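You operate a simulated robot arm through the tools that you are given. There is no shell and no other tool. Be economical: measure what you need, move in short steps, check, and stop when the job is done.

You run a simulated robot arm. Do the job below in one go: nothing can be reset, and whatever is moved stays where it is left.

## Task
Clamp the loose brown wheel in the cart's jig, grease its hub, then free it again.
Fine: grey brush, back in the grease tin; the wheel stays on the jig; leave the other wheels. Set down upright: grey brush. A coat counts when it lies all over at full strength: go over it till it gets no stronger.

Only the result counts: the job must be done as asked and must still hold three seconds after the hand-in. Knocking over, shifting, dropping, spilling or breaking anything else fails it.

## Robot
A 7-joint arm with a two-finger parallel gripper, fixed in place. Base frame: the origin is at the foot of the arm, x ahead of it, y to its left, z up; the work surface is at about z = 0.62. Lengths are in m, angles in degrees, forces in N, time in s.
With the tool pointing down near the work surface it reaches from about 0.12 to 0.64 m from the base axis. Its first joint turns from -66.0 to 66.0 degrees. Payload 2.4 kg.
The tool frame sits at the grasp point between the pads (the TCP): z along the fingers, y along the line on which they close. The tips reach 0.03 m beyond it. The gripper opens to 0.094 m. The fingers are 0.028 m wide and 0.01 m thick; the gripper's body (0.05 by 0.096 m) begins 0.055 m behind the TCP.
Orientation is told as [roll, pitch, yaw] about the base's x, y, z axes, in that order, counted from this pose: with the fingers straight down and closing along the base's y, the tool's x points along the base's -x, its y along +y and its z along -z.

## Interface
- The arm moves only by the tool play_rows. Its argument "targets" is a list of rows, each a list of 7 numbers: the turn, a rotation vector about the tool's x, y, z in degrees, then the shift along the tool's x, y, z in mm, then the closure, from 0 (fully open) to 1 (shut). In form: [[rx, ry, rz, dx, dy, dz, gripper], ...]. A call has 1 to 8 rows; each row shifts and turns the commanded pose from where the row before left it, along the tool's axes as they then stand. Each row takes 0.2 s and may step no farther than 0.05 m and 8.6 degrees from the row before; otherwise, or with a gripper value out of range, the whole call is refused. A pose out of reach is approached as far as the arm can. The call stops where the force on the tool passes 50 N (or 10 N more than at its start, if that is more) or the arm is blocked; 0.2 s more then pass. The fingers move at their own pace (about 0.153 m/s each) and stop on an object; they squeeze with about 37 N. The grip force told is the motor's: it shows also when the fingers shut on nothing. Time passes only in rows, and 0.2 s behind the last, so rows that do not move let the fingers close. The reply holds the time, the measured pose of the TCP, the force on the tool along the base axes, the opening and the grip force, in the units named above and with some noise, with the torque about the TCP (base axes, N m) and any sound that the robot's microphone picked up.
- Cameras (640 x 400 px; columns grow to the right, rows downward): "scene" is fixed at [0.026, 0.4677, 1.4396]; the picture's right is [-0.84, -0.54, 0.00], its down [-0.32, 0.51, -0.80] and it looks along [0.43, -0.67, -0.60] (base axes); focal length 322 px, centre (320, 200). "wrist" rides on the gripper at [0.076, 0.014, -0.102] in the tool frame; the picture's right is [-0.18, 0.98, 0.00], its down [-0.75, -0.14, -0.64] and it looks along [-0.63, -0.12, 0.77] (tool axes); focal length 243 px, centre (320, 200). There is no depth. A picture from a camera that has moved, and an enlarged one, comes with that camera's place and axes in the base frame and with its lens.
- camera(camera): a new picture of that camera. It takes no simulated time.
- zoom(camera, box): a new picture of the part [left, top, right, bottom] of that camera's present view, enlarged. It takes no simulated time.
- job_done(): hands the job in; it is judged then, once.

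Go step by step. Nothing tells you positions but the pictures and the camera data: compare them with the known pose of the tool, close in by small moves and look again before you grip or let go. The budget is 120 turns and 64 pictures, counting those below and the enlarged ones. Unless the task says otherwise, let go and move clear before handing in, and close with one line.

The tools are called after "Call:" as name(argument=value, ...) on one line, values as JSON. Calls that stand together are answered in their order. play_rows: Moves the arm, as the interface text tells. Its arguments: {"type":"object","properties":{"targets":{"type":"array","items":{"type":"array","items":{"type":"number"}}}},"required":["targets"]} The other tools are called the same way: camera (camera) takes a picture; zoom (camera, box) takes an enlarged picture of a part of a camera's view; job_done () hands the job in.

At the start:

```text
clock: 0.0
eef_pos: [0.4093, -0.0183, 0.9742]
orientation: [0.1, -0.1, 0.1]
contact_force: [0.0, -0.1, 0.1]
moment: [0.03, 0.0, 0.0]
finger_gap: 0.0941
grasp_force: 0.0
```

scene: 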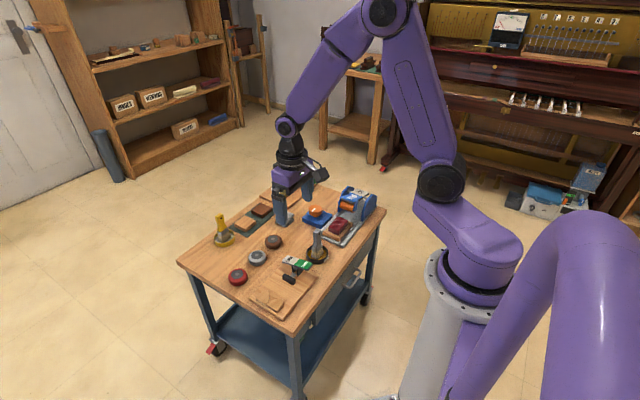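
wrist: 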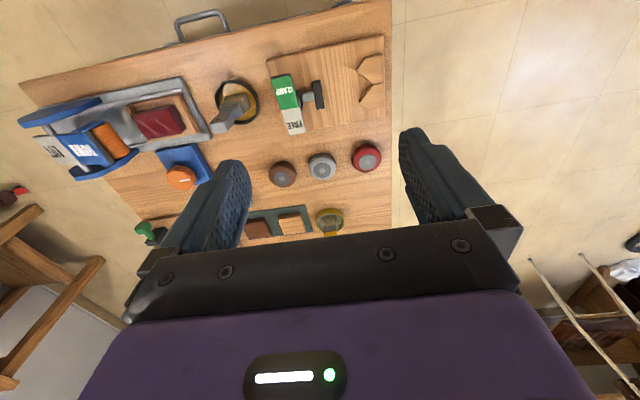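

I see a cart with three wheels, a jig board with a lever marked CLAMP/FREE, a grey brush in a tin, a yellow brush in another tin. I'll zoom in for details.

Call:
zoom(camera="scene", box=[170, 170, 400, 330])

Call:
zoom(camera="wrist", box=[200, 40, 400, 240])

```text
2.50 times, centred on (285, 250) of scene
camera zoom: at [0.026, 0.4677, 1.4396], right [-0.84, -0.54, 0.0], down [-0.32, 0.51, -0.8], along [0.43, -0.67, -0.6], focal length 805 px, centre (408, 75)
```

zoom: 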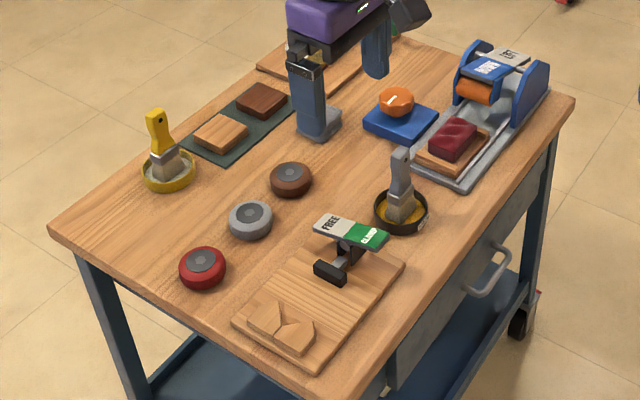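

```text
2.00 times, centred on (300, 140) of wrist
camera zoom: at [0.3341, -0.0034, 1.0767], right [0.18, 0.98, 0.0], down [0.75, -0.14, 0.64], along [0.63, -0.12, -0.77], focal length 485 px, centre (360, 320)
```

zoom: 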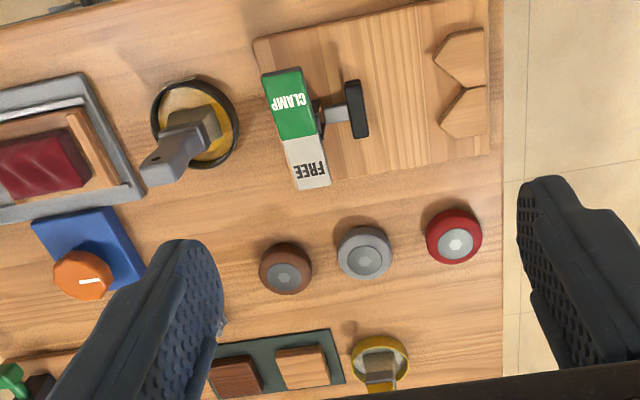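

The brown wheel looks to be at about (0.604, -0.132), the V of the jig's board at (0.455, 0.06), and the jaw and rocker at y ≈ -0.03 to -0.08. I'll turn the gripper 90° so that it closes along x, which clears the neighbours and the V, and come down.

Call:
play_rows(targets=[[0, 0, 8.5, 0, 0, 10, 0], [0, 0, 8.5, 0, 0, 10, 0], [0, 0, 8.5, 0, 0, 10, 0], [0, 0, 8.5, 0, 0, 10, 0], [0, 0, 8.5, 0, 0, 10, 0], [0, 0, 8.5, 0, 0, 10, 0], [0, 0, 8.5, 0, 0, 10, 0], [0, 0, 8.5, 0, 0, 10, 0]])

Call:
play_rows(targets=[[0, 0, 7.4, 0, 0, 0, 0], [0, 0, 7.3, 0, 0, 0, 0], [0, 0, 7.3, 0, 0, 0, 0], [0, 0, 0, -28, 45, 0, 0], [0, 0, 0, -28, 40, 0, 0], [0, 0, 0, -28, 40, 0, 0], [0, 0, 0, -15, 35, 0, 0], [0, 0, 0, -15, 35, 0, 0]])

Call:
camera(camera="wrist")

```text
clock: 1.8
eef_pos: [0.4092, -0.0169, 0.8951]
orientation: [0.0, 0.0, -68.1]
contact_force: [0.2, -0.4, -0.9]
moment: [-0.01, -0.01, -0.06]
finger_gap: 0.094
grasp_force: 0.0
```

```text
refused: row 4 steps farther than a row can; nothing moved
```

```text
59 pictures are left
camera wrist: at [0.3946, 0.0589, 0.9972], right [0.98, 0.19, 0.0], down [0.15, -0.75, 0.64], along [0.13, -0.63, -0.77], focal length 243 px, centre (320, 200)
```

wrist: 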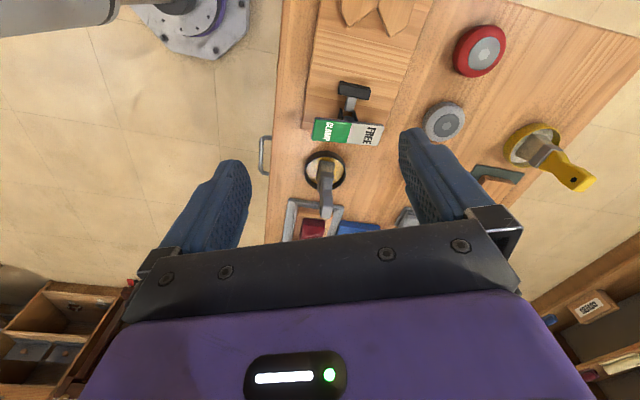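

Call:
play_rows(targets=[[0, 0, 7.4, 0, 0, 0, 0], [0, 0, 7.3, 0, 0, 0, 0], [0, 0, 7.3, 0, 0, 0, 0], [0, 0, 0, -25, 40, 0, 0], [0, 0, 0, -25, 40, 0, 0], [0, 0, 0, -25, 40, 0, 0], [0, 0, 0, -20, 40, 0, 0], [0, 0, 0, -20, 35, 0, 0]])

Call:
zoom(camera="wrist", box=[160, 0, 480, 240])

Call:
zoom(camera="scene", box=[230, 210, 350, 310])

```text
clock: 3.6
eef_pos: [0.6049, -0.1332, 0.8938]
orientation: [-0.1, 0.0, -90.1]
contact_force: [0.3, -1.1, 0.2]
moment: [0.01, 0.01, 0.02]
finger_gap: 0.0939
grasp_force: 0.1
```

```text
1.67 times, centred on (320, 120) of wrist
camera zoom: at [0.6188, -0.0577, 0.9961], right [0.98, -0.19, 0.0], down [-0.14, -0.75, 0.64], along [-0.12, -0.63, -0.77], focal length 404 px, centre (320, 333)
```

zoom: 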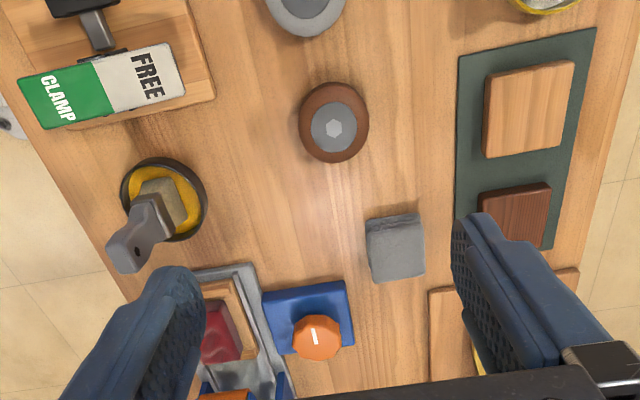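

```text
4.00 times, centred on (290, 260) of scene
camera zoom: at [0.0259, 0.4677, 1.4396], right [-0.84, -0.54, 0.0], down [-0.32, 0.51, -0.8], along [0.43, -0.67, -0.6], focal length 1288 px, centre (440, -40)
```

zoom: 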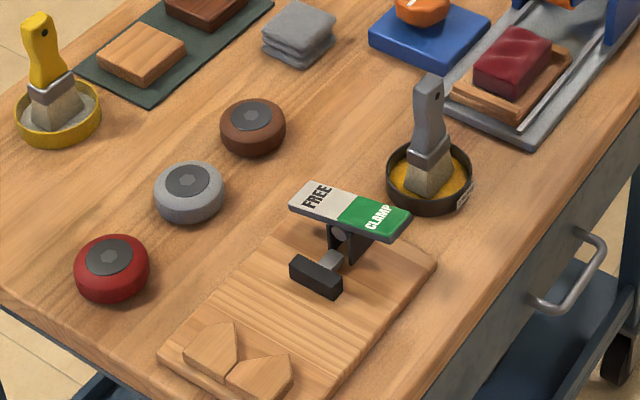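

The wheel's centre comes out near (0.612, -0.135). I'll come down part of the way, a little toward -y so that the fingers can keep clear of the V later, and look again.

Call:
play_rows(targets=[[0, 0, 0, -2, 3, 40, 0], [0, 0, 0, -2, 3, 40, 0], [0, 0, 0, 0, 0, 40, 0], [0, 0, 0, 0, 0, 40, 0]])

Call:
camera(camera="wrist")

Call:
zoom(camera="scene", box=[230, 190, 330, 290])

```text
clock: 4.6
eef_pos: [0.6114, -0.1371, 0.7331]
orientation: [0.1, 0.0, -90.0]
contact_force: [0.5, 0.8, -0.2]
moment: [-0.04, 0.02, -0.02]
finger_gap: 0.0941
grasp_force: 0.0
```

```text
56 pictures are left
camera wrist: at [0.6256, -0.0615, 0.8352], right [0.98, -0.18, 0.0], down [-0.14, -0.75, 0.64], along [-0.12, -0.63, -0.77], focal length 243 px, centre (320, 200)
```

wrist: 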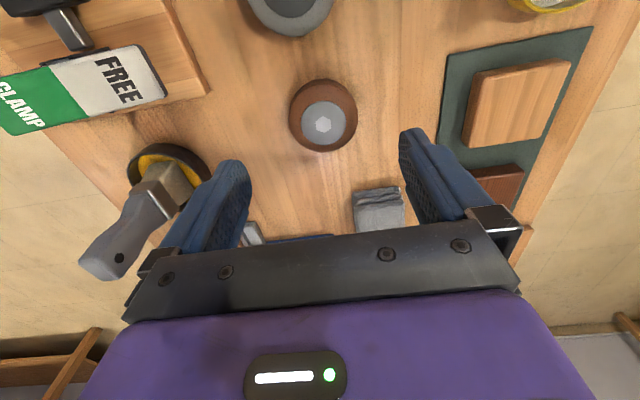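

```text
4.00 times, centred on (280, 240) of scene
camera zoom: at [0.026, 0.4677, 1.4396], right [-0.84, -0.54, 0.0], down [-0.32, 0.51, -0.8], along [0.43, -0.67, -0.6], focal length 1288 px, centre (480, 40)
```

zoom: 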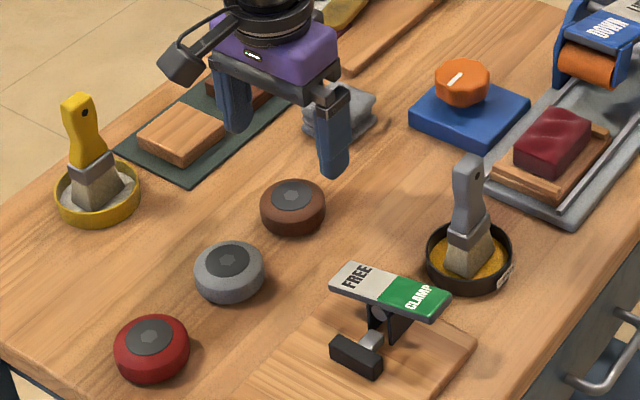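

The wheel is centred at about (0.614, -0.134). I'll lower over it and close.

Call:
play_rows(targets=[[0, 0, 0, -2, 2, 40, 0], [0, 0, 0, 0, 0, 28, 0], [0, 0, 0, 0, 0, 10, 0], [0, 0, 0, 0, 0, 0, 0.3], [0, 0, 0, 0, 0, 0, 1], [0, 0, 0, 0, 0, 0, 1]])

Call:
camera(camera="wrist")

```text
clock: 6.0
eef_pos: [0.6114, -0.1393, 0.6552]
orientation: [0.0, 0.0, -90.0]
contact_force: [0.4, -0.8, 0.6]
moment: [-0.01, -0.02, 0.03]
finger_gap: 0.0567
grasp_force: 36.6
```

```text
54 pictures are left
camera wrist: at [0.6267, -0.063, 0.7584], right [0.98, -0.18, 0.0], down [-0.14, -0.75, 0.64], along [-0.12, -0.63, -0.77], focal length 243 px, centre (320, 200)
```

wrist: 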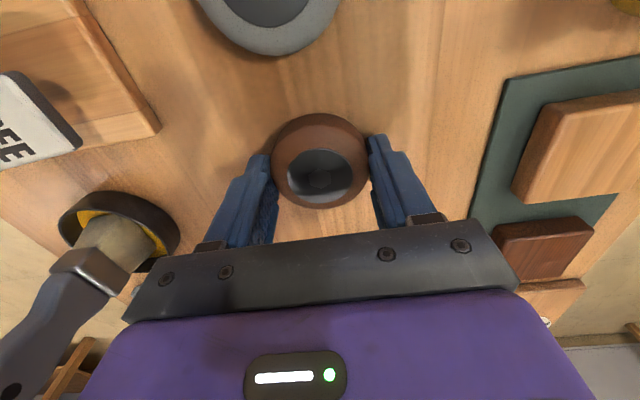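

The wheel is gripped, with the gap at 57 mm. I'll lift it and carry it above the jig, then look.

Call:
play_rows(targets=[[0, 0, 0, 0, 0, -30, 1], [0, 0, 0, 0, 0, -45, 1], [0, 0, 0, 0, 0, -45, 1], [0, 0, 0, 30, -30, -25, 1], [0, 0, 0, 33, -35, 0, 1], [0, 0, 0, 30, -35, 0, 1], [0, 0, 0, 30, -32, 0, 1], [0, 0, 0, 20, -25, 0, 1]])

Call:
camera(camera="wrist")

Call:
zoom(camera="scene", box=[230, 210, 350, 320])

```text
clock: 7.8
eef_pos: [0.4542, 0.0035, 0.804]
orientation: [0.1, 0.1, -90.0]
contact_force: [0.3, -0.4, -2.0]
moment: [0.01, 0.0, -0.02]
finger_gap: 0.0565
grasp_force: 36.7
```

```text
53 pictures are left
camera wrist: at [0.4684, 0.0793, 0.9062], right [0.98, -0.18, 0.0], down [-0.14, -0.75, 0.64], along [-0.12, -0.63, -0.77], focal length 243 px, centre (320, 200)
```

wrist: 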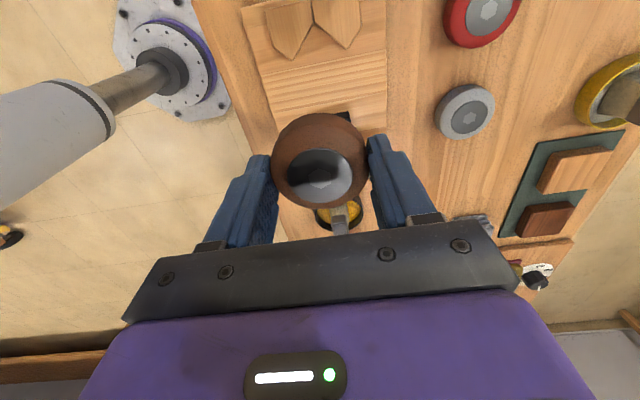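

```text
3.64 times, centred on (290, 265) of scene
camera zoom: at [0.026, 0.4677, 1.4396], right [-0.84, -0.54, 0.0], down [-0.32, 0.51, -0.8], along [0.43, -0.67, -0.6], focal length 1171 px, centre (429, -36)
```

zoom: 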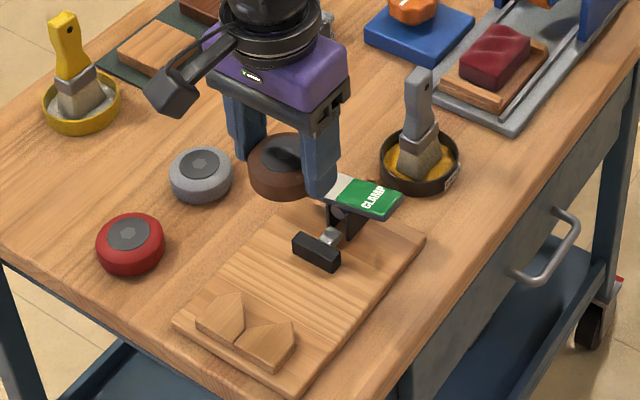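

The V apex is near (0.456, 0.064) and its tips are at y ≈ 0.041, so the wheel's centre should land near (0.456, 0.020). I'll come down to just above the board and check.

Call:
play_rows(targets=[[0, 0, 0, 13, 2, 30, 1], [0, 0, 0, 0, 0, 40, 1], [0, 0, 0, 0, 0, 34, 1]])

Call:
camera(camera="wrist")

Call:
zoom(camera="scene", box=[240, 230, 340, 320])

```text
clock: 8.6
eef_pos: [0.4591, 0.0155, 0.6949]
orientation: [0.0, 0.1, -90.0]
contact_force: [0.7, 0.6, -1.8]
moment: [0.0, -0.04, 0.0]
finger_gap: 0.0564
grasp_force: 37.1
```

```text
51 pictures are left
camera wrist: at [0.4731, 0.0919, 0.7983], right [0.98, -0.18, 0.0], down [-0.14, -0.75, 0.64], along [-0.12, -0.63, -0.77], focal length 243 px, centre (320, 200)
```

wrist: 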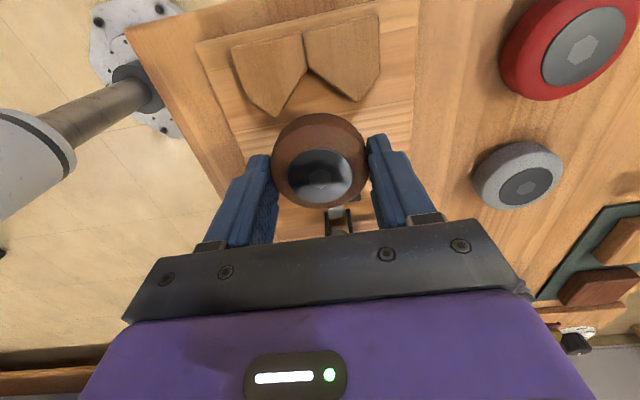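

```text
4.44 times, centred on (290, 275) of scene
camera zoom: at [0.026, 0.4677, 1.4396], right [-0.84, -0.54, 0.0], down [-0.32, 0.51, -0.8], along [0.43, -0.67, -0.6], focal length 1432 px, centre (453, -133)
```

zoom: 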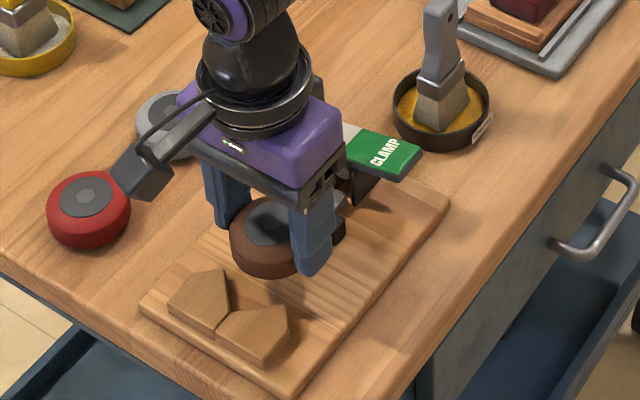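

The V is centred at x ≈ 0.459 and lines up with the wheel. I'll lower it gently until it touches the board.

Call:
play_rows(targets=[[0, 0, 0, 2, 0, 15, 1], [0, 0, 0, 0, 0, 5, 1], [0, 0, 0, 0, 0, 2, 1]])

Call:
play_rows(targets=[[0, 0, 0, 0, 0, 2, 1], [0, 0, 0, 0, 0, 0, 1]])

```text
clock: 9.4
eef_pos: [0.457, 0.019, 0.6749]
orientation: [0.0, 0.0, -90.0]
contact_force: [-1.0, -0.2, -1.1]
moment: [0.02, 0.0, 0.01]
finger_gap: 0.0565
grasp_force: 36.9
```

```text
clock: 10.0
eef_pos: [0.4574, 0.0198, 0.673]
orientation: [0.0, 0.0, -90.0]
contact_force: [-0.4, -0.2, -2.1]
moment: [0.0, 0.0, -0.01]
finger_gap: 0.0566
grasp_force: 36.7
```

Call:
play_rows(targets=[[0, 0, 0, 0, 0, 2, 1], [0, 0, 0, 0, 0, 0, 1]])

Call:
play_rows(targets=[[0, 0, 0, 0, 0, 2, 1], [0, 0, 0, 0, 0, 0, 1]])

Call:
zoom(camera="scene", box=[250, 240, 330, 310])

```text
clock: 10.6
eef_pos: [0.4573, 0.0192, 0.6694]
orientation: [0.1, 0.0, -89.9]
contact_force: [-0.1, 0.3, -1.9]
moment: [-0.02, -0.02, -0.02]
finger_gap: 0.0565
grasp_force: 36.9
```

```text
clock: 11.2
eef_pos: [0.458, 0.0198, 0.6693]
orientation: [0.0, 0.0, -90.0]
contact_force: [-0.3, 0.3, -2.2]
moment: [-0.01, -0.02, 0.0]
finger_gap: 0.0568
grasp_force: 36.9
```

```text
5.71 times, centred on (290, 275) of scene
camera zoom: at [0.026, 0.4677, 1.4396], right [-0.84, -0.54, 0.0], down [-0.32, 0.51, -0.8], along [0.43, -0.67, -0.6], focal length 1841 px, centre (491, -229)
```

zoom: 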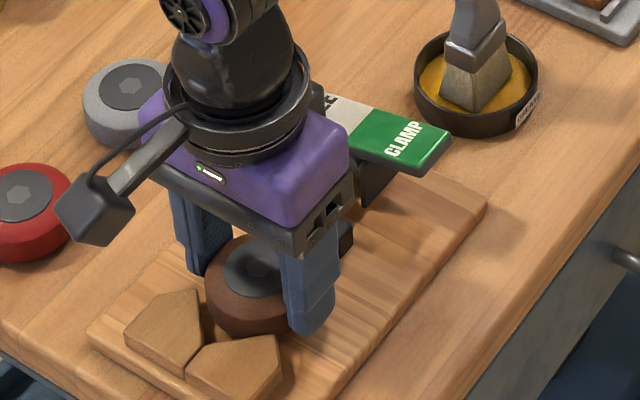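

Still no contact force. I'll continue down in small steps.

Call:
play_rows(targets=[[0, 0, 0, 0, 0, 2, 1], [0, 0, 0, 0, 0, 0, 1]])

Call:
play_rows(targets=[[0, 0, 0, 0, 0, 2, 1], [0, 0, 0, 0, 0, 0, 1]])

```text
clock: 11.8
eef_pos: [0.4584, 0.0198, 0.6669]
orientation: [0.0, 0.1, -90.0]
contact_force: [-5.5, 0.6, 24.1]
moment: [0.06, 0.25, 0.04]
finger_gap: 0.0565
grasp_force: 37.3
```

```text
clock: 12.2
eef_pos: [0.4576, 0.02, 0.6675]
orientation: [-0.1, 0.0, -89.9]
contact_force: [-3.8, -0.2, 13.6]
moment: [-0.01, 0.01, 0.04]
finger_gap: 0.0565
grasp_force: 37.4
stopped in row 2: the force on the tool passed its limit at 54 N (the readings are from after the stop); the commanded pose is now the measured one
```

The wheel is on the board. I'll open and lift clear, then look.

Call:
play_rows(targets=[[0, 0, 0, 0, 0, -1, 0.25], [0, 0, 0, 0, 0, 0, 0.25], [0, 0, 0, 0, 0, -30, 0.25], [0, 0, 0, 0, 0, -45, 0.25], [0, 0, 0, 0, 0, -45, 0.25], [0, 0, 0, 0, 0, -30, 0.25]])

Call:
zoom(camera="wrist", box=[160, 0, 480, 240])

Call:
zoom(camera="scene", box=[250, 240, 330, 310])

```text
clock: 13.6
eef_pos: [0.4586, 0.0186, 0.8176]
orientation: [0.0, 0.0, -89.9]
contact_force: [0.2, 0.0, -0.1]
moment: [0.02, 0.0, 0.0]
finger_gap: 0.0704
grasp_force: 0.0
```

```text
1.67 times, centred on (320, 120) of wrist
camera zoom: at [0.4729, 0.0954, 0.9205], right [0.98, -0.18, 0.0], down [-0.14, -0.75, 0.64], along [-0.12, -0.63, -0.77], focal length 404 px, centre (320, 333)
```

zoom: 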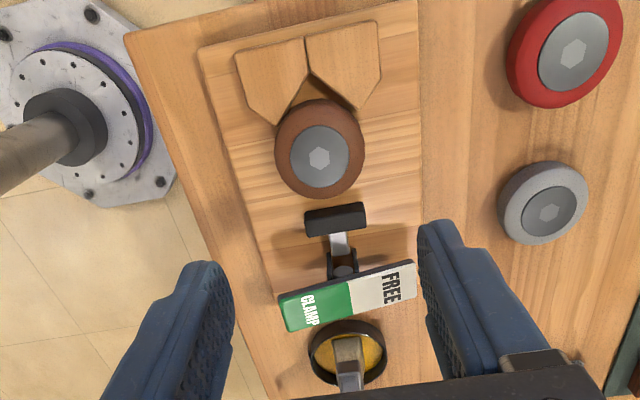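

```text
5.71 times, centred on (290, 275) of scene
camera zoom: at [0.026, 0.4677, 1.4396], right [-0.84, -0.54, 0.0], down [-0.32, 0.51, -0.8], along [0.43, -0.67, -0.6], focal length 1841 px, centre (491, -229)
```

zoom: 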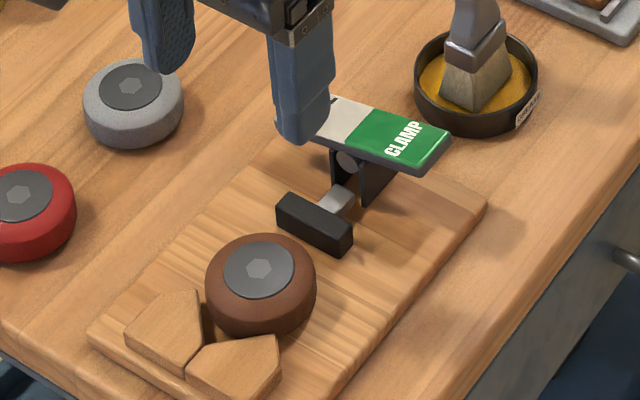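

The wheel is seated against the V. Next I'll close the fingers and go over the CLAMP end of the rocker, at about (0.428, -0.062).

Call:
play_rows(targets=[[0, 0, 0, -40, -15, 0, 1], [0, 0, 0, -40, -15, 0, 1], [0, 0, 0, 0, 0, 30, 1], [0, 0, 0, 0, 0, 8, 1]])

Call:
camera(camera="wrist")

Call:
zoom(camera="scene", box=[260, 220, 340, 290])

```text
clock: 14.6
eef_pos: [0.427, -0.059, 0.7805]
orientation: [0.0, 0.0, -90.0]
contact_force: [0.9, 0.0, -0.2]
moment: [-0.01, -0.02, 0.02]
finger_gap: 0.0
grasp_force: 32.9
```

```text
46 pictures are left
camera wrist: at [0.4428, 0.0159, 0.8824], right [0.98, -0.18, 0.0], down [-0.14, -0.75, 0.64], along [-0.12, -0.63, -0.77], focal length 243 px, centre (320, 200)
```

wrist: 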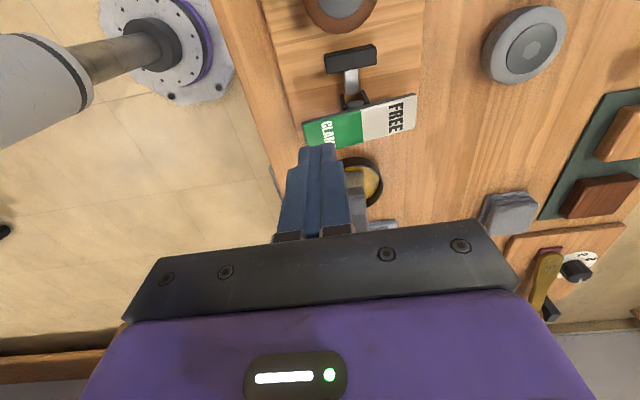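

```text
5.71 times, centred on (300, 255) of scene
camera zoom: at [0.026, 0.4677, 1.4396], right [-0.84, -0.54, 0.0], down [-0.32, 0.51, -0.8], along [0.43, -0.67, -0.6], focal length 1841 px, centre (434, -114)
```

zoom: 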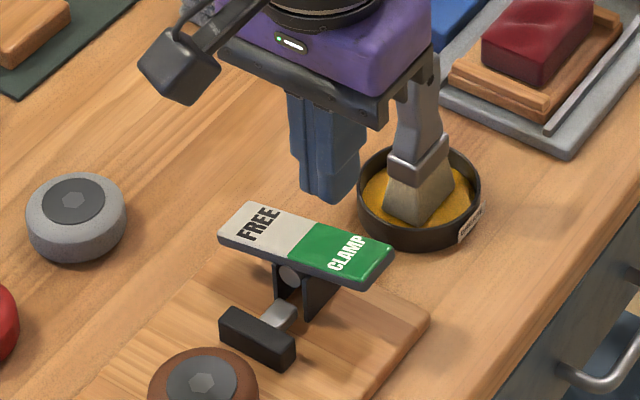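

The plate spans x ≈ 0.412–0.504 at y ≈ -0.067. I'll press down on the CLAMP end in small steps.

Call:
play_rows(targets=[[0, 0, 0, -7, 1, 20, 1], [0, 0, 0, 0, 0, 20, 1], [0, 0, 0, 0, 0, 10, 1], [0, 0, 0, 0, 0, 4, 1], [0, 0, 0, 0, 0, 4, 1]])

Call:
zoom(camera="scene", box=[260, 220, 340, 290])

```text
clock: 15.8
eef_pos: [0.4297, -0.0677, 0.722]
orientation: [-0.1, 0.0, -90.0]
contact_force: [-1.3, -0.9, -0.7]
moment: [-0.02, 0.02, 0.01]
finger_gap: 0.0
grasp_force: 32.7
```

```text
5.71 times, centred on (300, 255) of scene
camera zoom: at [0.026, 0.4677, 1.4396], right [-0.84, -0.54, 0.0], down [-0.32, 0.51, -0.8], along [0.43, -0.67, -0.6], focal length 1841 px, centre (434, -114)
```

zoom: 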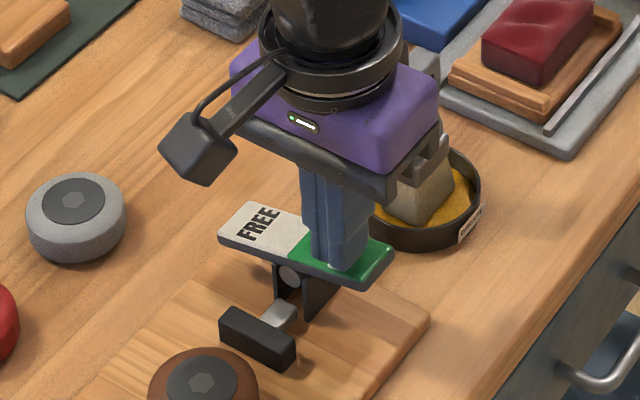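

The fingertips are right over the green half. I'll continue pressing.

Call:
play_rows(targets=[[0, 0, 0, 0, 0, 4, 1], [0, 0, 0, 0, 0, 3, 1], [0, 0, 0, 0, 0, 3, 1], [0, 0, 0, 0, 0, 3, 1]])

```text
clock: 16.8
eef_pos: [0.4291, -0.0678, 0.7095]
orientation: [-0.1, -0.1, -90.0]
contact_force: [-2.0, 0.3, 2.8]
moment: [0.0, 0.09, 0.01]
finger_gap: 0.0001
grasp_force: 33.0
```

Call:
play_rows(targets=[[0, 0, 0, 0, 0, 3, 1], [0, 0, 0, 0, 0, 3, 1], [0, 0, 0, 0, 0, 3, 1]])

Call:
zoom(camera="scene", box=[260, 220, 340, 290])

```text
clock: 17.6
eef_pos: [0.4285, -0.0677, 0.7016]
orientation: [0.0, 0.0, -90.0]
contact_force: [-8.5, 1.2, 41.2]
moment: [-0.13, -0.12, 0.02]
finger_gap: 0.0001
grasp_force: 33.9
```

```text
5.71 times, centred on (300, 255) of scene
camera zoom: at [0.0252, 0.4678, 1.4395], right [-0.84, -0.54, 0.0], down [-0.32, 0.51, -0.8], along [0.43, -0.67, -0.6], focal length 1841 px, centre (434, -114)
```

zoom: 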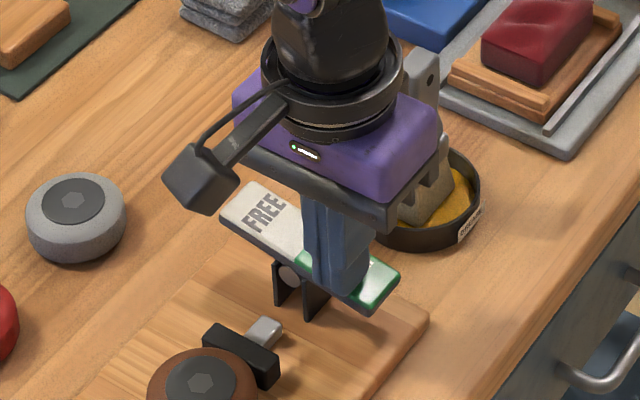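

The rocker has tilted and the jaw has moved toward the wheel. I'll press a touch more, then lift and check that it holds.

Call:
play_rows(targets=[[0, 0, 0, 0, 0, 2, 1], [0, 0, 0, 0, 0, 1, 1]])

Call:
play_rows(targets=[[0, 0, 0, 0, 0, -20, 1], [0, 0, 0, 0, 0, -40, 1], [0, 0, 0, 0, 0, -40, 1]])

Call:
zoom(camera="scene", box=[260, 220, 340, 290])

Call:
camera(camera="wrist")

```text
clock: 17.9
eef_pos: [0.4291, -0.0681, 0.7028]
orientation: [-0.1, 0.0, -90.0]
contact_force: [-6.0, 0.1, 22.8]
moment: [-0.07, -0.04, -0.03]
finger_gap: 0.0003
grasp_force: 33.5
stopped in row 1: the force on the tool passed its limit at 60 N (the readings are from after the stop); the commanded pose is now the measured one
```

```text
clock: 18.7
eef_pos: [0.429, -0.0657, 0.8019]
orientation: [0.0, 0.0, -90.0]
contact_force: [0.4, -0.2, 0.6]
moment: [0.01, 0.02, -0.01]
finger_gap: 0.0001
grasp_force: 32.9
```

```text
5.71 times, centred on (300, 255) of scene
camera zoom: at [0.026, 0.4677, 1.4396], right [-0.84, -0.54, 0.0], down [-0.32, 0.51, -0.8], along [0.43, -0.67, -0.6], focal length 1841 px, centre (434, -114)
```

zoom: 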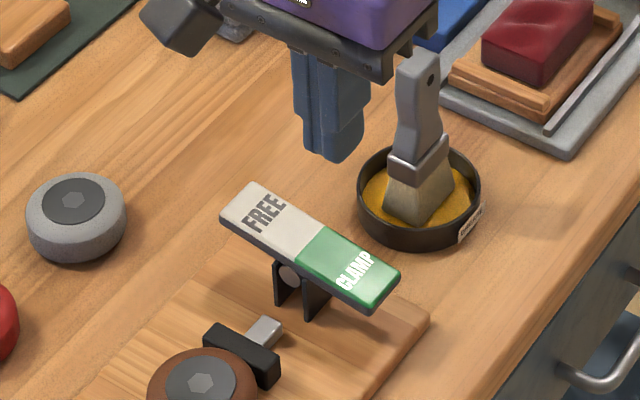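

```text
41 pictures are left
camera wrist: at [0.4442, 0.0094, 0.9055], right [0.98, -0.19, 0.0], down [-0.14, -0.75, 0.64], along [-0.12, -0.63, -0.77], focal length 243 px, centre (320, 200)
```

wrist: 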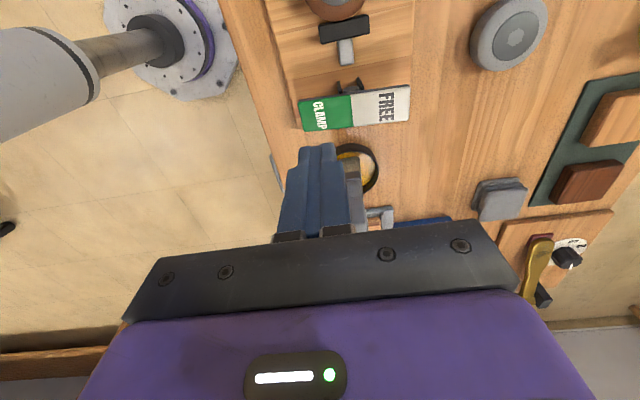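

The rocker stays on CLAMP with the jaw against the wheel. Now the grey brush, standing in its tin near (0.447, -0.17) with its top at about z 0.74. I'll rise and open above it to see the handle.

Call:
play_rows(targets=[[0, 0, 0, 0, 0, -40, 1], [0, 0, 0, 0, 0, -40, 0.5], [0, 0, 0, -40, 10, 0, 0], [0, 0, 0, -30, 9, 0, 0]])

Call:
zoom(camera="wrist", box=[220, 60, 420, 240])

Call:
zoom(camera="scene", box=[295, 220, 345, 270])

```text
clock: 19.7
eef_pos: [0.4502, -0.1363, 0.8802]
orientation: [-0.1, 0.1, -90.0]
contact_force: [-0.4, -0.2, 0.7]
moment: [0.03, 0.02, 0.0]
finger_gap: 0.0941
grasp_force: 0.1
```

```text
2.22 times, centred on (320, 150) of wrist
camera zoom: at [0.4642, -0.0603, 0.9839], right [0.98, -0.18, 0.0], down [-0.14, -0.75, 0.64], along [-0.12, -0.63, -0.77], focal length 539 px, centre (320, 311)
```

zoom: 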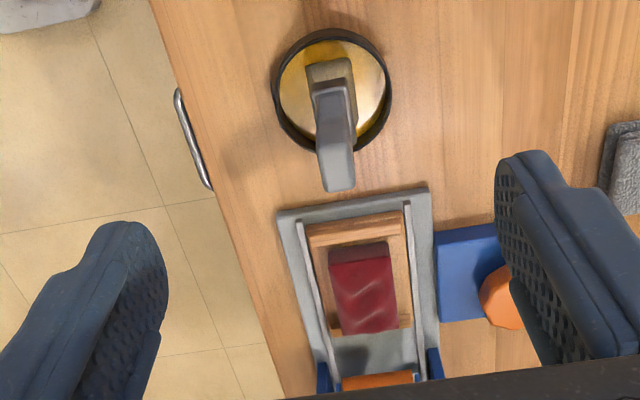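

```text
8.00 times, centred on (320, 245) of scene
camera zoom: at [0.0259, 0.4677, 1.4396], right [-0.84, -0.54, 0.0], down [-0.32, 0.51, -0.8], along [0.43, -0.67, -0.6], focal length 2577 px, centre (320, -160)
```

zoom: 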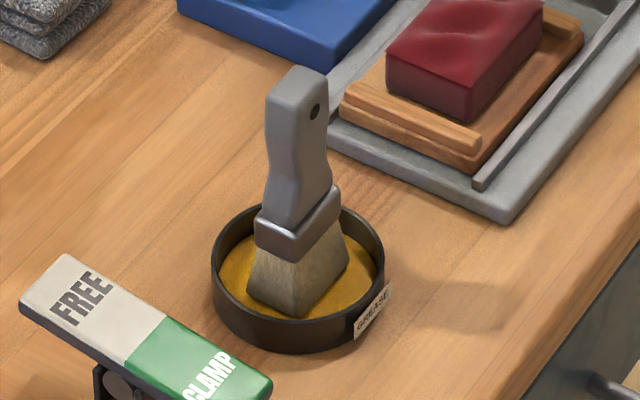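

The handle is upright at about (0.450, -0.177), thin along x, with its top near z 0.735, so the fingers are oriented right. I'll go over it and part of the way down, then check.

Call:
play_rows(targets=[[0, 0, 0, -40, 0, 0, 0], [0, 0, 0, 0, 0, 45, 0], [0, 0, 0, 0, 0, 45, 0]])

Call:
camera(camera="wrist")

Call:
zoom(camera="scene", box=[280, 205, 350, 275])

```text
clock: 20.5
eef_pos: [0.4493, -0.1741, 0.7915]
orientation: [0.0, 0.0, -90.1]
contact_force: [0.2, -0.2, -0.8]
moment: [0.01, -0.01, -0.01]
finger_gap: 0.0937
grasp_force: 0.2
```

```text
38 pictures are left
camera wrist: at [0.4638, -0.0986, 0.8947], right [0.98, -0.18, 0.0], down [-0.14, -0.75, 0.64], along [-0.12, -0.63, -0.77], focal length 243 px, centre (320, 200)
```

wrist: 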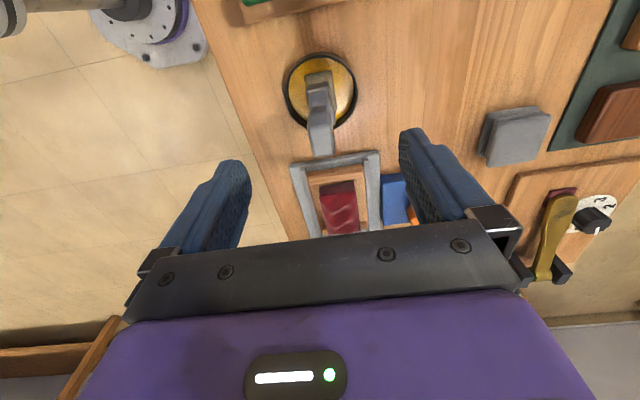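

```text
5.71 times, centred on (315, 240) of scene
camera zoom: at [0.026, 0.4677, 1.4396], right [-0.84, -0.54, 0.0], down [-0.32, 0.51, -0.8], along [0.43, -0.67, -0.6], focal length 1841 px, centre (349, -29)
```

zoom: 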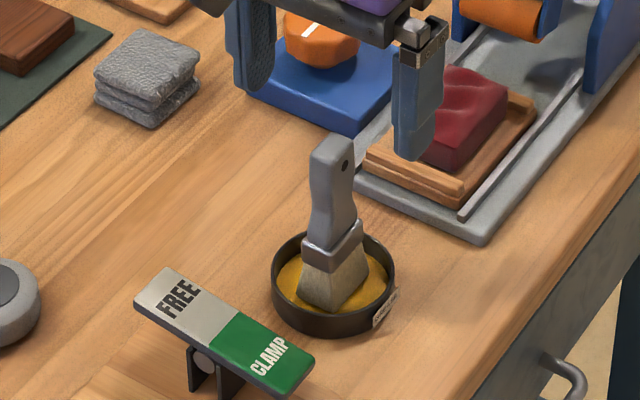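

The handle lines up between the fingers. I'll lower around it and close gently.

Call:
play_rows(targets=[[0, 0, 0, -4, 0, 35, 0], [0, 0, 0, 0, 0, 30, 0], [0, 0, 0, 0, 0, 11, 0]])

Call:
camera(camera="wrist")

Call:
zoom(camera="scene", box=[280, 205, 350, 275])

```text
clock: 21.3
eef_pos: [0.4502, -0.18, 0.7165]
orientation: [0.1, 0.0, -90.0]
contact_force: [0.4, -0.6, 0.3]
moment: [0.0, -0.03, 0.02]
finger_gap: 0.0942
grasp_force: 0.1
```

```text
36 pictures are left
camera wrist: at [0.4643, -0.1046, 0.8186], right [0.98, -0.18, 0.0], down [-0.14, -0.75, 0.64], along [-0.12, -0.63, -0.77], focal length 243 px, centre (320, 200)
```

wrist: 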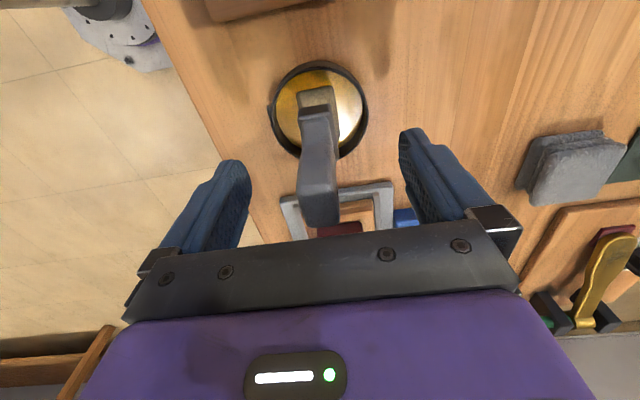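

```text
5.71 times, centred on (315, 240) of scene
camera zoom: at [0.026, 0.4677, 1.4396], right [-0.84, -0.54, 0.0], down [-0.32, 0.51, -0.8], along [0.43, -0.67, -0.6], focal length 1841 px, centre (349, -29)
```

zoom: 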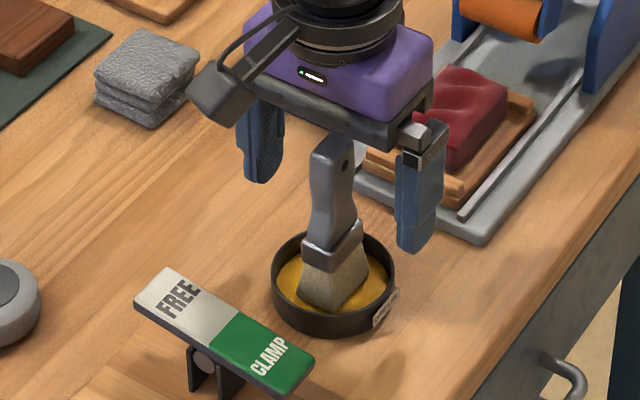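

The handle is between the fingers, slightly to +y of centre. I'll shift 4 mm and close.

Call:
play_rows(targets=[[0, 0, 0, 4, 0, 0, 0], [0, 0, 0, 0, 0, 0, 0.5], [0, 0, 0, 0, 0, 0, 0.75], [0, 0, 0, 0, 0, 0, 1], [0, 0, 0, 0, 0, 0, 1]])

Call:
play_rows(targets=[[0, 0, 0, 0, 0, -15, 1], [0, 0, 0, 0, 0, -25, 1], [0, 0, 0, 0, 0, -40, 1], [0, 0, 0, 0, 0, 0, 1]])

Call:
camera(camera="wrist")

Call:
zoom(camera="scene", box=[280, 195, 360, 275])

```text
clock: 22.5
eef_pos: [0.4499, -0.1771, 0.7156]
orientation: [0.0, 0.0, -90.0]
contact_force: [0.1, 0.8, -0.6]
moment: [0.0, -0.01, 0.01]
finger_gap: 0.0209
grasp_force: 37.0
```

```text
clock: 23.5
eef_pos: [0.4488, -0.1765, 0.798]
orientation: [0.0, 0.0, -90.1]
contact_force: [0.6, 0.1, -0.3]
moment: [0.04, 0.02, 0.01]
finger_gap: 0.0206
grasp_force: 37.1
```

```text
34 pictures are left
camera wrist: at [0.4638, -0.1013, 0.9002], right [0.98, -0.18, 0.0], down [-0.14, -0.75, 0.64], along [-0.12, -0.63, -0.77], focal length 243 px, centre (320, 200)
```

wrist: 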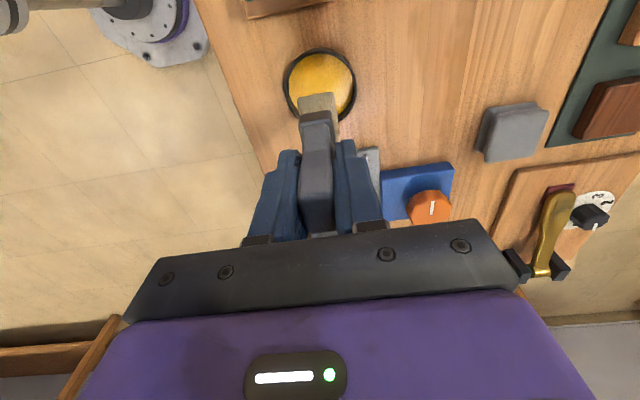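

```text
5.00 times, centred on (320, 235) of scene
camera zoom: at [0.026, 0.4677, 1.4396], right [-0.84, -0.54, 0.0], down [-0.32, 0.51, -0.8], along [0.43, -0.67, -0.6], focal length 1611 px, centre (320, 25)
```

zoom: 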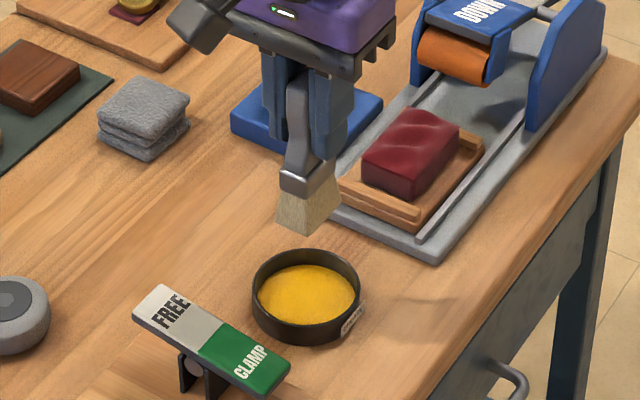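

The brush is up and hanging straight, with its bristles about 91 mm below the TCP and centred on it. I'll carry it high over the rocker to above the wheel's hub, near (0.459, 0.022).

Call:
play_rows(targets=[[0, 0, 0, 0, 0, -40, 1], [0, 0, 0, 0, 0, -25, 1], [0, 0, 0, 40, 2, 0, 1], [0, 0, 0, 40, 2, 0, 1], [0, 0, 0, 40, 2, 0, 1], [0, 0, 0, 40, 2, 0, 1], [0, 0, 0, 39, 2, 0, 1]])

Call:
play_rows(targets=[[0, 0, 0, 0, 0, 40, 1], [0, 0, 0, 0, 0, 40, 1], [0, 0, 0, 0, 0, 10, 1]])

Call:
zoom(camera="wrist", box=[220, 0, 420, 160])

Call:
zoom(camera="scene", box=[240, 230, 320, 310])

```text
clock: 25.1
eef_pos: [0.4591, 0.0214, 0.8598]
orientation: [0.0, 0.1, -90.1]
contact_force: [0.2, -0.1, -0.9]
moment: [0.03, 0.04, 0.0]
finger_gap: 0.0207
grasp_force: 36.7
```

```text
clock: 25.9
eef_pos: [0.4599, 0.0199, 0.7708]
orientation: [0.0, 0.1, -90.0]
contact_force: [-0.8, -0.4, 0.0]
moment: [0.01, 0.01, -0.01]
finger_gap: 0.0209
grasp_force: 37.2
```

```text
2.50 times, centred on (320, 80) of wrist
camera zoom: at [0.4739, 0.0965, 0.8743], right [0.98, -0.18, 0.0], down [-0.14, -0.75, 0.64], along [-0.12, -0.63, -0.77], focal length 606 px, centre (320, 500)
```

zoom: 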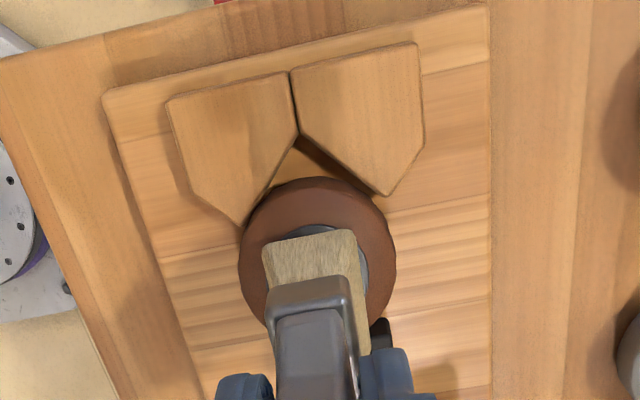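

```text
5.00 times, centred on (280, 270) of scene
camera zoom: at [0.026, 0.4677, 1.4396], right [-0.84, -0.54, 0.0], down [-0.32, 0.51, -0.8], along [0.43, -0.67, -0.6], focal length 1611 px, centre (520, -150)
```

zoom: 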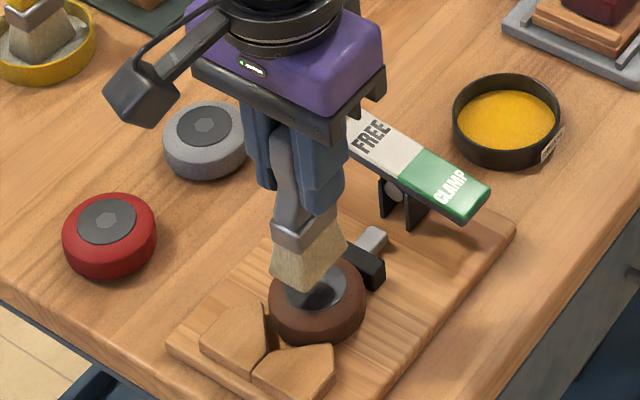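

The hub is at about (0.459, 0.0235) and the brush is right over it. I'll lower until I feel contact.

Call:
play_rows(targets=[[0, 0, 0, 3, 0, 8, 1], [0, 0, 0, 0, 0, 4, 1], [0, 0, 0, 0, 0, 3, 1]])

Call:
play_rows(targets=[[0, 0, 0, 0, 0, 2, 1], [0, 0, 0, 0, 0, 0, 1]])

Call:
play_rows(targets=[[0, 0, 0, 0, 0, 2, 1], [0, 0, 0, 0, 0, 0, 1]])

Call:
zoom(camera="scene", box=[255, 245, 315, 305])

```text
clock: 26.7
eef_pos: [0.4584, 0.0256, 0.7556]
orientation: [0.1, 0.1, -89.9]
contact_force: [-1.1, -0.5, -1.3]
moment: [0.02, -0.04, -0.03]
finger_gap: 0.0209
grasp_force: 37.1
```

```text
clock: 27.3
eef_pos: [0.4596, 0.0255, 0.7521]
orientation: [-0.1, 0.0, -89.9]
contact_force: [-0.3, 0.6, -1.7]
moment: [0.0, 0.03, 0.02]
finger_gap: 0.0207
grasp_force: 37.6
```

```text
clock: 27.9
eef_pos: [0.4583, 0.0239, 0.7524]
orientation: [0.0, -0.1, -89.9]
contact_force: [0.7, -0.3, -1.0]
moment: [0.01, -0.02, -0.02]
finger_gap: 0.0207
grasp_force: 37.3
```

```text
6.67 times, centred on (285, 275) of scene
camera zoom: at [0.026, 0.4677, 1.4396], right [-0.84, -0.54, 0.0], down [-0.32, 0.51, -0.8], along [0.43, -0.67, -0.6], focal length 2148 px, centre (553, -300)
```

zoom: 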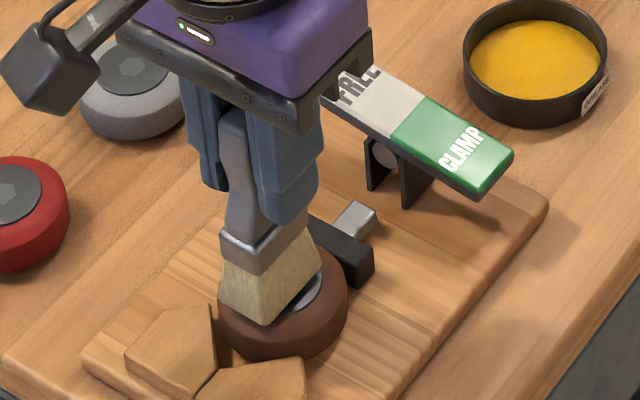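

The bristles are nearly on the hub. A few more millimetres down.

Call:
play_rows(targets=[[0, 0, 0, 0, 0, 2, 1], [0, 0, 0, 0, 0, 0, 1]])

Call:
play_rows(targets=[[0, 0, 0, 0, 0, 2, 1], [0, 0, 0, 0, 0, 0, 1]])

Call:
play_rows(targets=[[0, 0, 0, 0, 0, 2, 1], [0, 0, 0, 0, 0, 0, 1]])

```text
clock: 28.5
eef_pos: [0.4587, 0.0244, 0.7495]
orientation: [0.0, -0.1, -90.1]
contact_force: [-1.2, 0.6, -1.1]
moment: [-0.02, 0.01, 0.0]
finger_gap: 0.0208
grasp_force: 37.2
```

```text
clock: 29.1
eef_pos: [0.459, 0.024, 0.748]
orientation: [0.1, 0.0, -90.0]
contact_force: [-3.6, -0.2, 33.3]
moment: [-0.17, 0.39, -0.03]
finger_gap: 0.0207
grasp_force: 37.5
```

```text
clock: 29.7
eef_pos: [0.4591, 0.0247, 0.7469]
orientation: [0.1, 0.0, -89.9]
contact_force: [-2.9, 2.1, 33.3]
moment: [-0.02, 0.28, -0.01]
finger_gap: 0.0206
grasp_force: 36.9
```

Contact, firm and stiff. I'll ease off a little for a light touch.

Call:
play_rows(targets=[[0, 0, 0, 0, 0, -1.5, 1], [0, 0, 0, 0, 0, 0, 1]])

Call:
play_rows(targets=[[0, 0, 0, 0, -5, 0, 1], [0, 0, 0, 0, -4, 0, 1], [0, 0, 0, 0, 5, 0, 1], [0, 0, 0, 0, 5, 0, 1], [0, 0, 0, 0, 5, 0, 1], [0, 0, 0, 0, 3, 0, 1], [0, 0, 0, 0, -5, 0, 1], [0, 0, 0, 0, -4, 0, 1]])

Call:
zoom(camera="scene", box=[255, 245, 315, 305])

```text
clock: 30.3
eef_pos: [0.459, 0.0253, 0.7466]
orientation: [0.0, 0.0, -90.2]
contact_force: [1.7, 0.7, 0.8]
moment: [0.03, -0.1, 0.03]
finger_gap: 0.0206
grasp_force: 37.0
```

```text
clock: 32.1
eef_pos: [0.4588, 0.0248, 0.7463]
orientation: [0.0, 0.0, -89.9]
contact_force: [-0.2, 0.6, -1.7]
moment: [-0.01, 0.02, 0.03]
finger_gap: 0.0206
grasp_force: 36.5
```

```text
6.67 times, centred on (285, 275) of scene
camera zoom: at [0.026, 0.4677, 1.4396], right [-0.84, -0.54, 0.0], down [-0.32, 0.51, -0.8], along [0.43, -0.67, -0.6], focal length 2148 px, centre (553, -300)
```

zoom: 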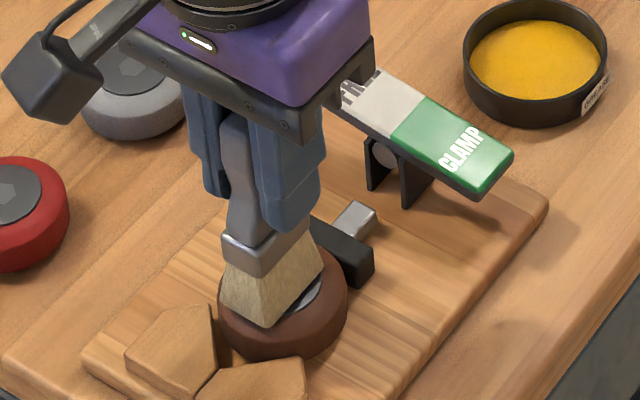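

Contact is very light now, so I'll press slightly and stroke across the hub in both directions.

Call:
play_rows(targets=[[0, 0, 0, 0, 0, 1, 1], [0, 0, 0, 0, -5, 0, 1], [0, 0, 0, 0, -5, 0, 1], [0, 0, 0, 0, 5, 0, 1], [0, 0, 0, 0, 5, 0, 1], [0, 0, 0, 0, 5, 0, 1], [0, 0, 0, 0, 5, 0, 1], [0, 0, 0, 0, -5, 0, 1]])

Call:
play_rows(targets=[[0, 0, 0, 0, -5, 0, 1], [0, 0, 0, 4, 0, 0, 1], [0, 0, 0, -4, 0, 0, 1], [0, 0, 0, -4, 0, 0, 1], [0, 0, 0, 4, 0, 0, 1]])

Call:
play_rows(targets=[[0, 0, 0, 0, 0, -20, 1], [0, 0, 0, 0, 0, -40, 1], [0, 0, 0, -40, 0, -10, 1]])

Call:
zoom(camera="scene", box=[255, 245, 315, 305])

Call:
zoom(camera="wrist", box=[220, 0, 420, 160])

```text
clock: 33.9
eef_pos: [0.463, 0.0237, 0.7458]
orientation: [0.1, 0.0, -90.0]
contact_force: [1.1, -0.2, -1.0]
moment: [0.02, -0.01, 0.03]
finger_gap: 0.0205
grasp_force: 37.6
```

```text
clock: 35.1
eef_pos: [0.4574, 0.0241, 0.7472]
orientation: [0.0, 0.0, -90.1]
contact_force: [-0.1, 0.4, -1.8]
moment: [-0.02, 0.0, 0.03]
finger_gap: 0.0204
grasp_force: 36.9
```

```text
clock: 35.9
eef_pos: [0.4572, -0.0155, 0.8154]
orientation: [-0.2, 0.0, -90.0]
contact_force: [0.0, -0.5, -0.4]
moment: [0.01, -0.01, -0.01]
finger_gap: 0.0206
grasp_force: 37.3
```

```text
6.67 times, centred on (285, 275) of scene
camera zoom: at [0.0259, 0.4678, 1.4396], right [-0.84, -0.54, 0.0], down [-0.32, 0.51, -0.8], along [0.43, -0.67, -0.6], focal length 2148 px, centre (553, -300)
```

zoom: 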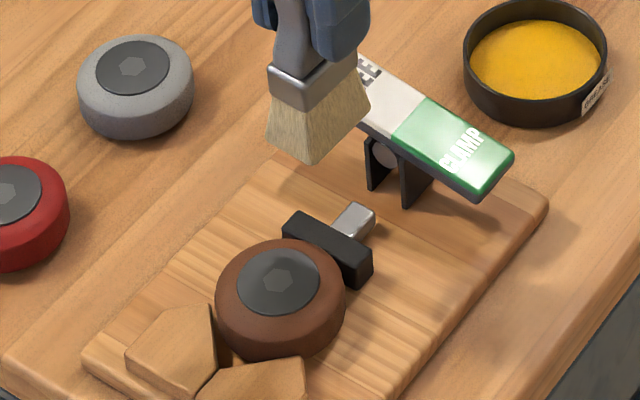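

```text
2.50 times, centred on (320, 80) of wrist
camera zoom: at [0.4718, 0.0603, 0.9177], right [0.98, -0.18, 0.0], down [-0.14, -0.75, 0.64], along [-0.12, -0.63, -0.77], focal length 606 px, centre (320, 500)
```

zoom: 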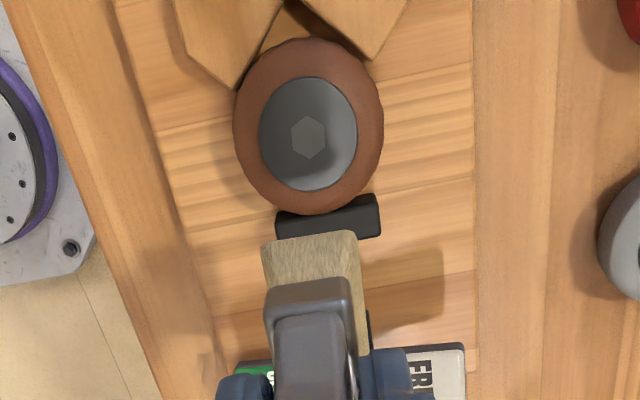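

The coat hasn't taken: the hub and the bristles both look clean, so the brush needs a proper dip. I'll take it back over the tin and dip it.

Call:
play_rows(targets=[[0, 0, 0, 0, 0, -45, 1], [0, 0, 0, -40, -2, 0, 1], [0, 0, 0, -40, -2, 0, 1], [0, 0, 0, -40, -2, 0, 1], [0, 0, 0, -41, -2, 0, 1], [0, 0, 0, 0, 0, 45, 1], [0, 0, 0, 0, 0, 45, 1], [0, 0, 0, 0, 0, 35, 1]])

Call:
zoom(camera="scene", box=[290, 215, 350, 275])

```text
clock: 37.7
eef_pos: [0.4511, -0.1758, 0.7353]
orientation: [-0.1, -0.1, -90.1]
contact_force: [0.2, 0.1, -1.6]
moment: [0.01, -0.02, -0.02]
finger_gap: 0.0204
grasp_force: 37.3
```

```text
6.67 times, centred on (320, 245) of scene
camera zoom: at [0.026, 0.4677, 1.4396], right [-0.84, -0.54, 0.0], down [-0.32, 0.51, -0.8], along [0.43, -0.67, -0.6], focal length 2148 px, centre (320, -100)
```

zoom: 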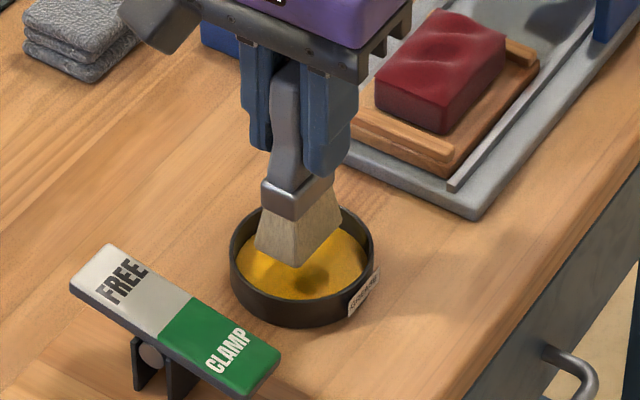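

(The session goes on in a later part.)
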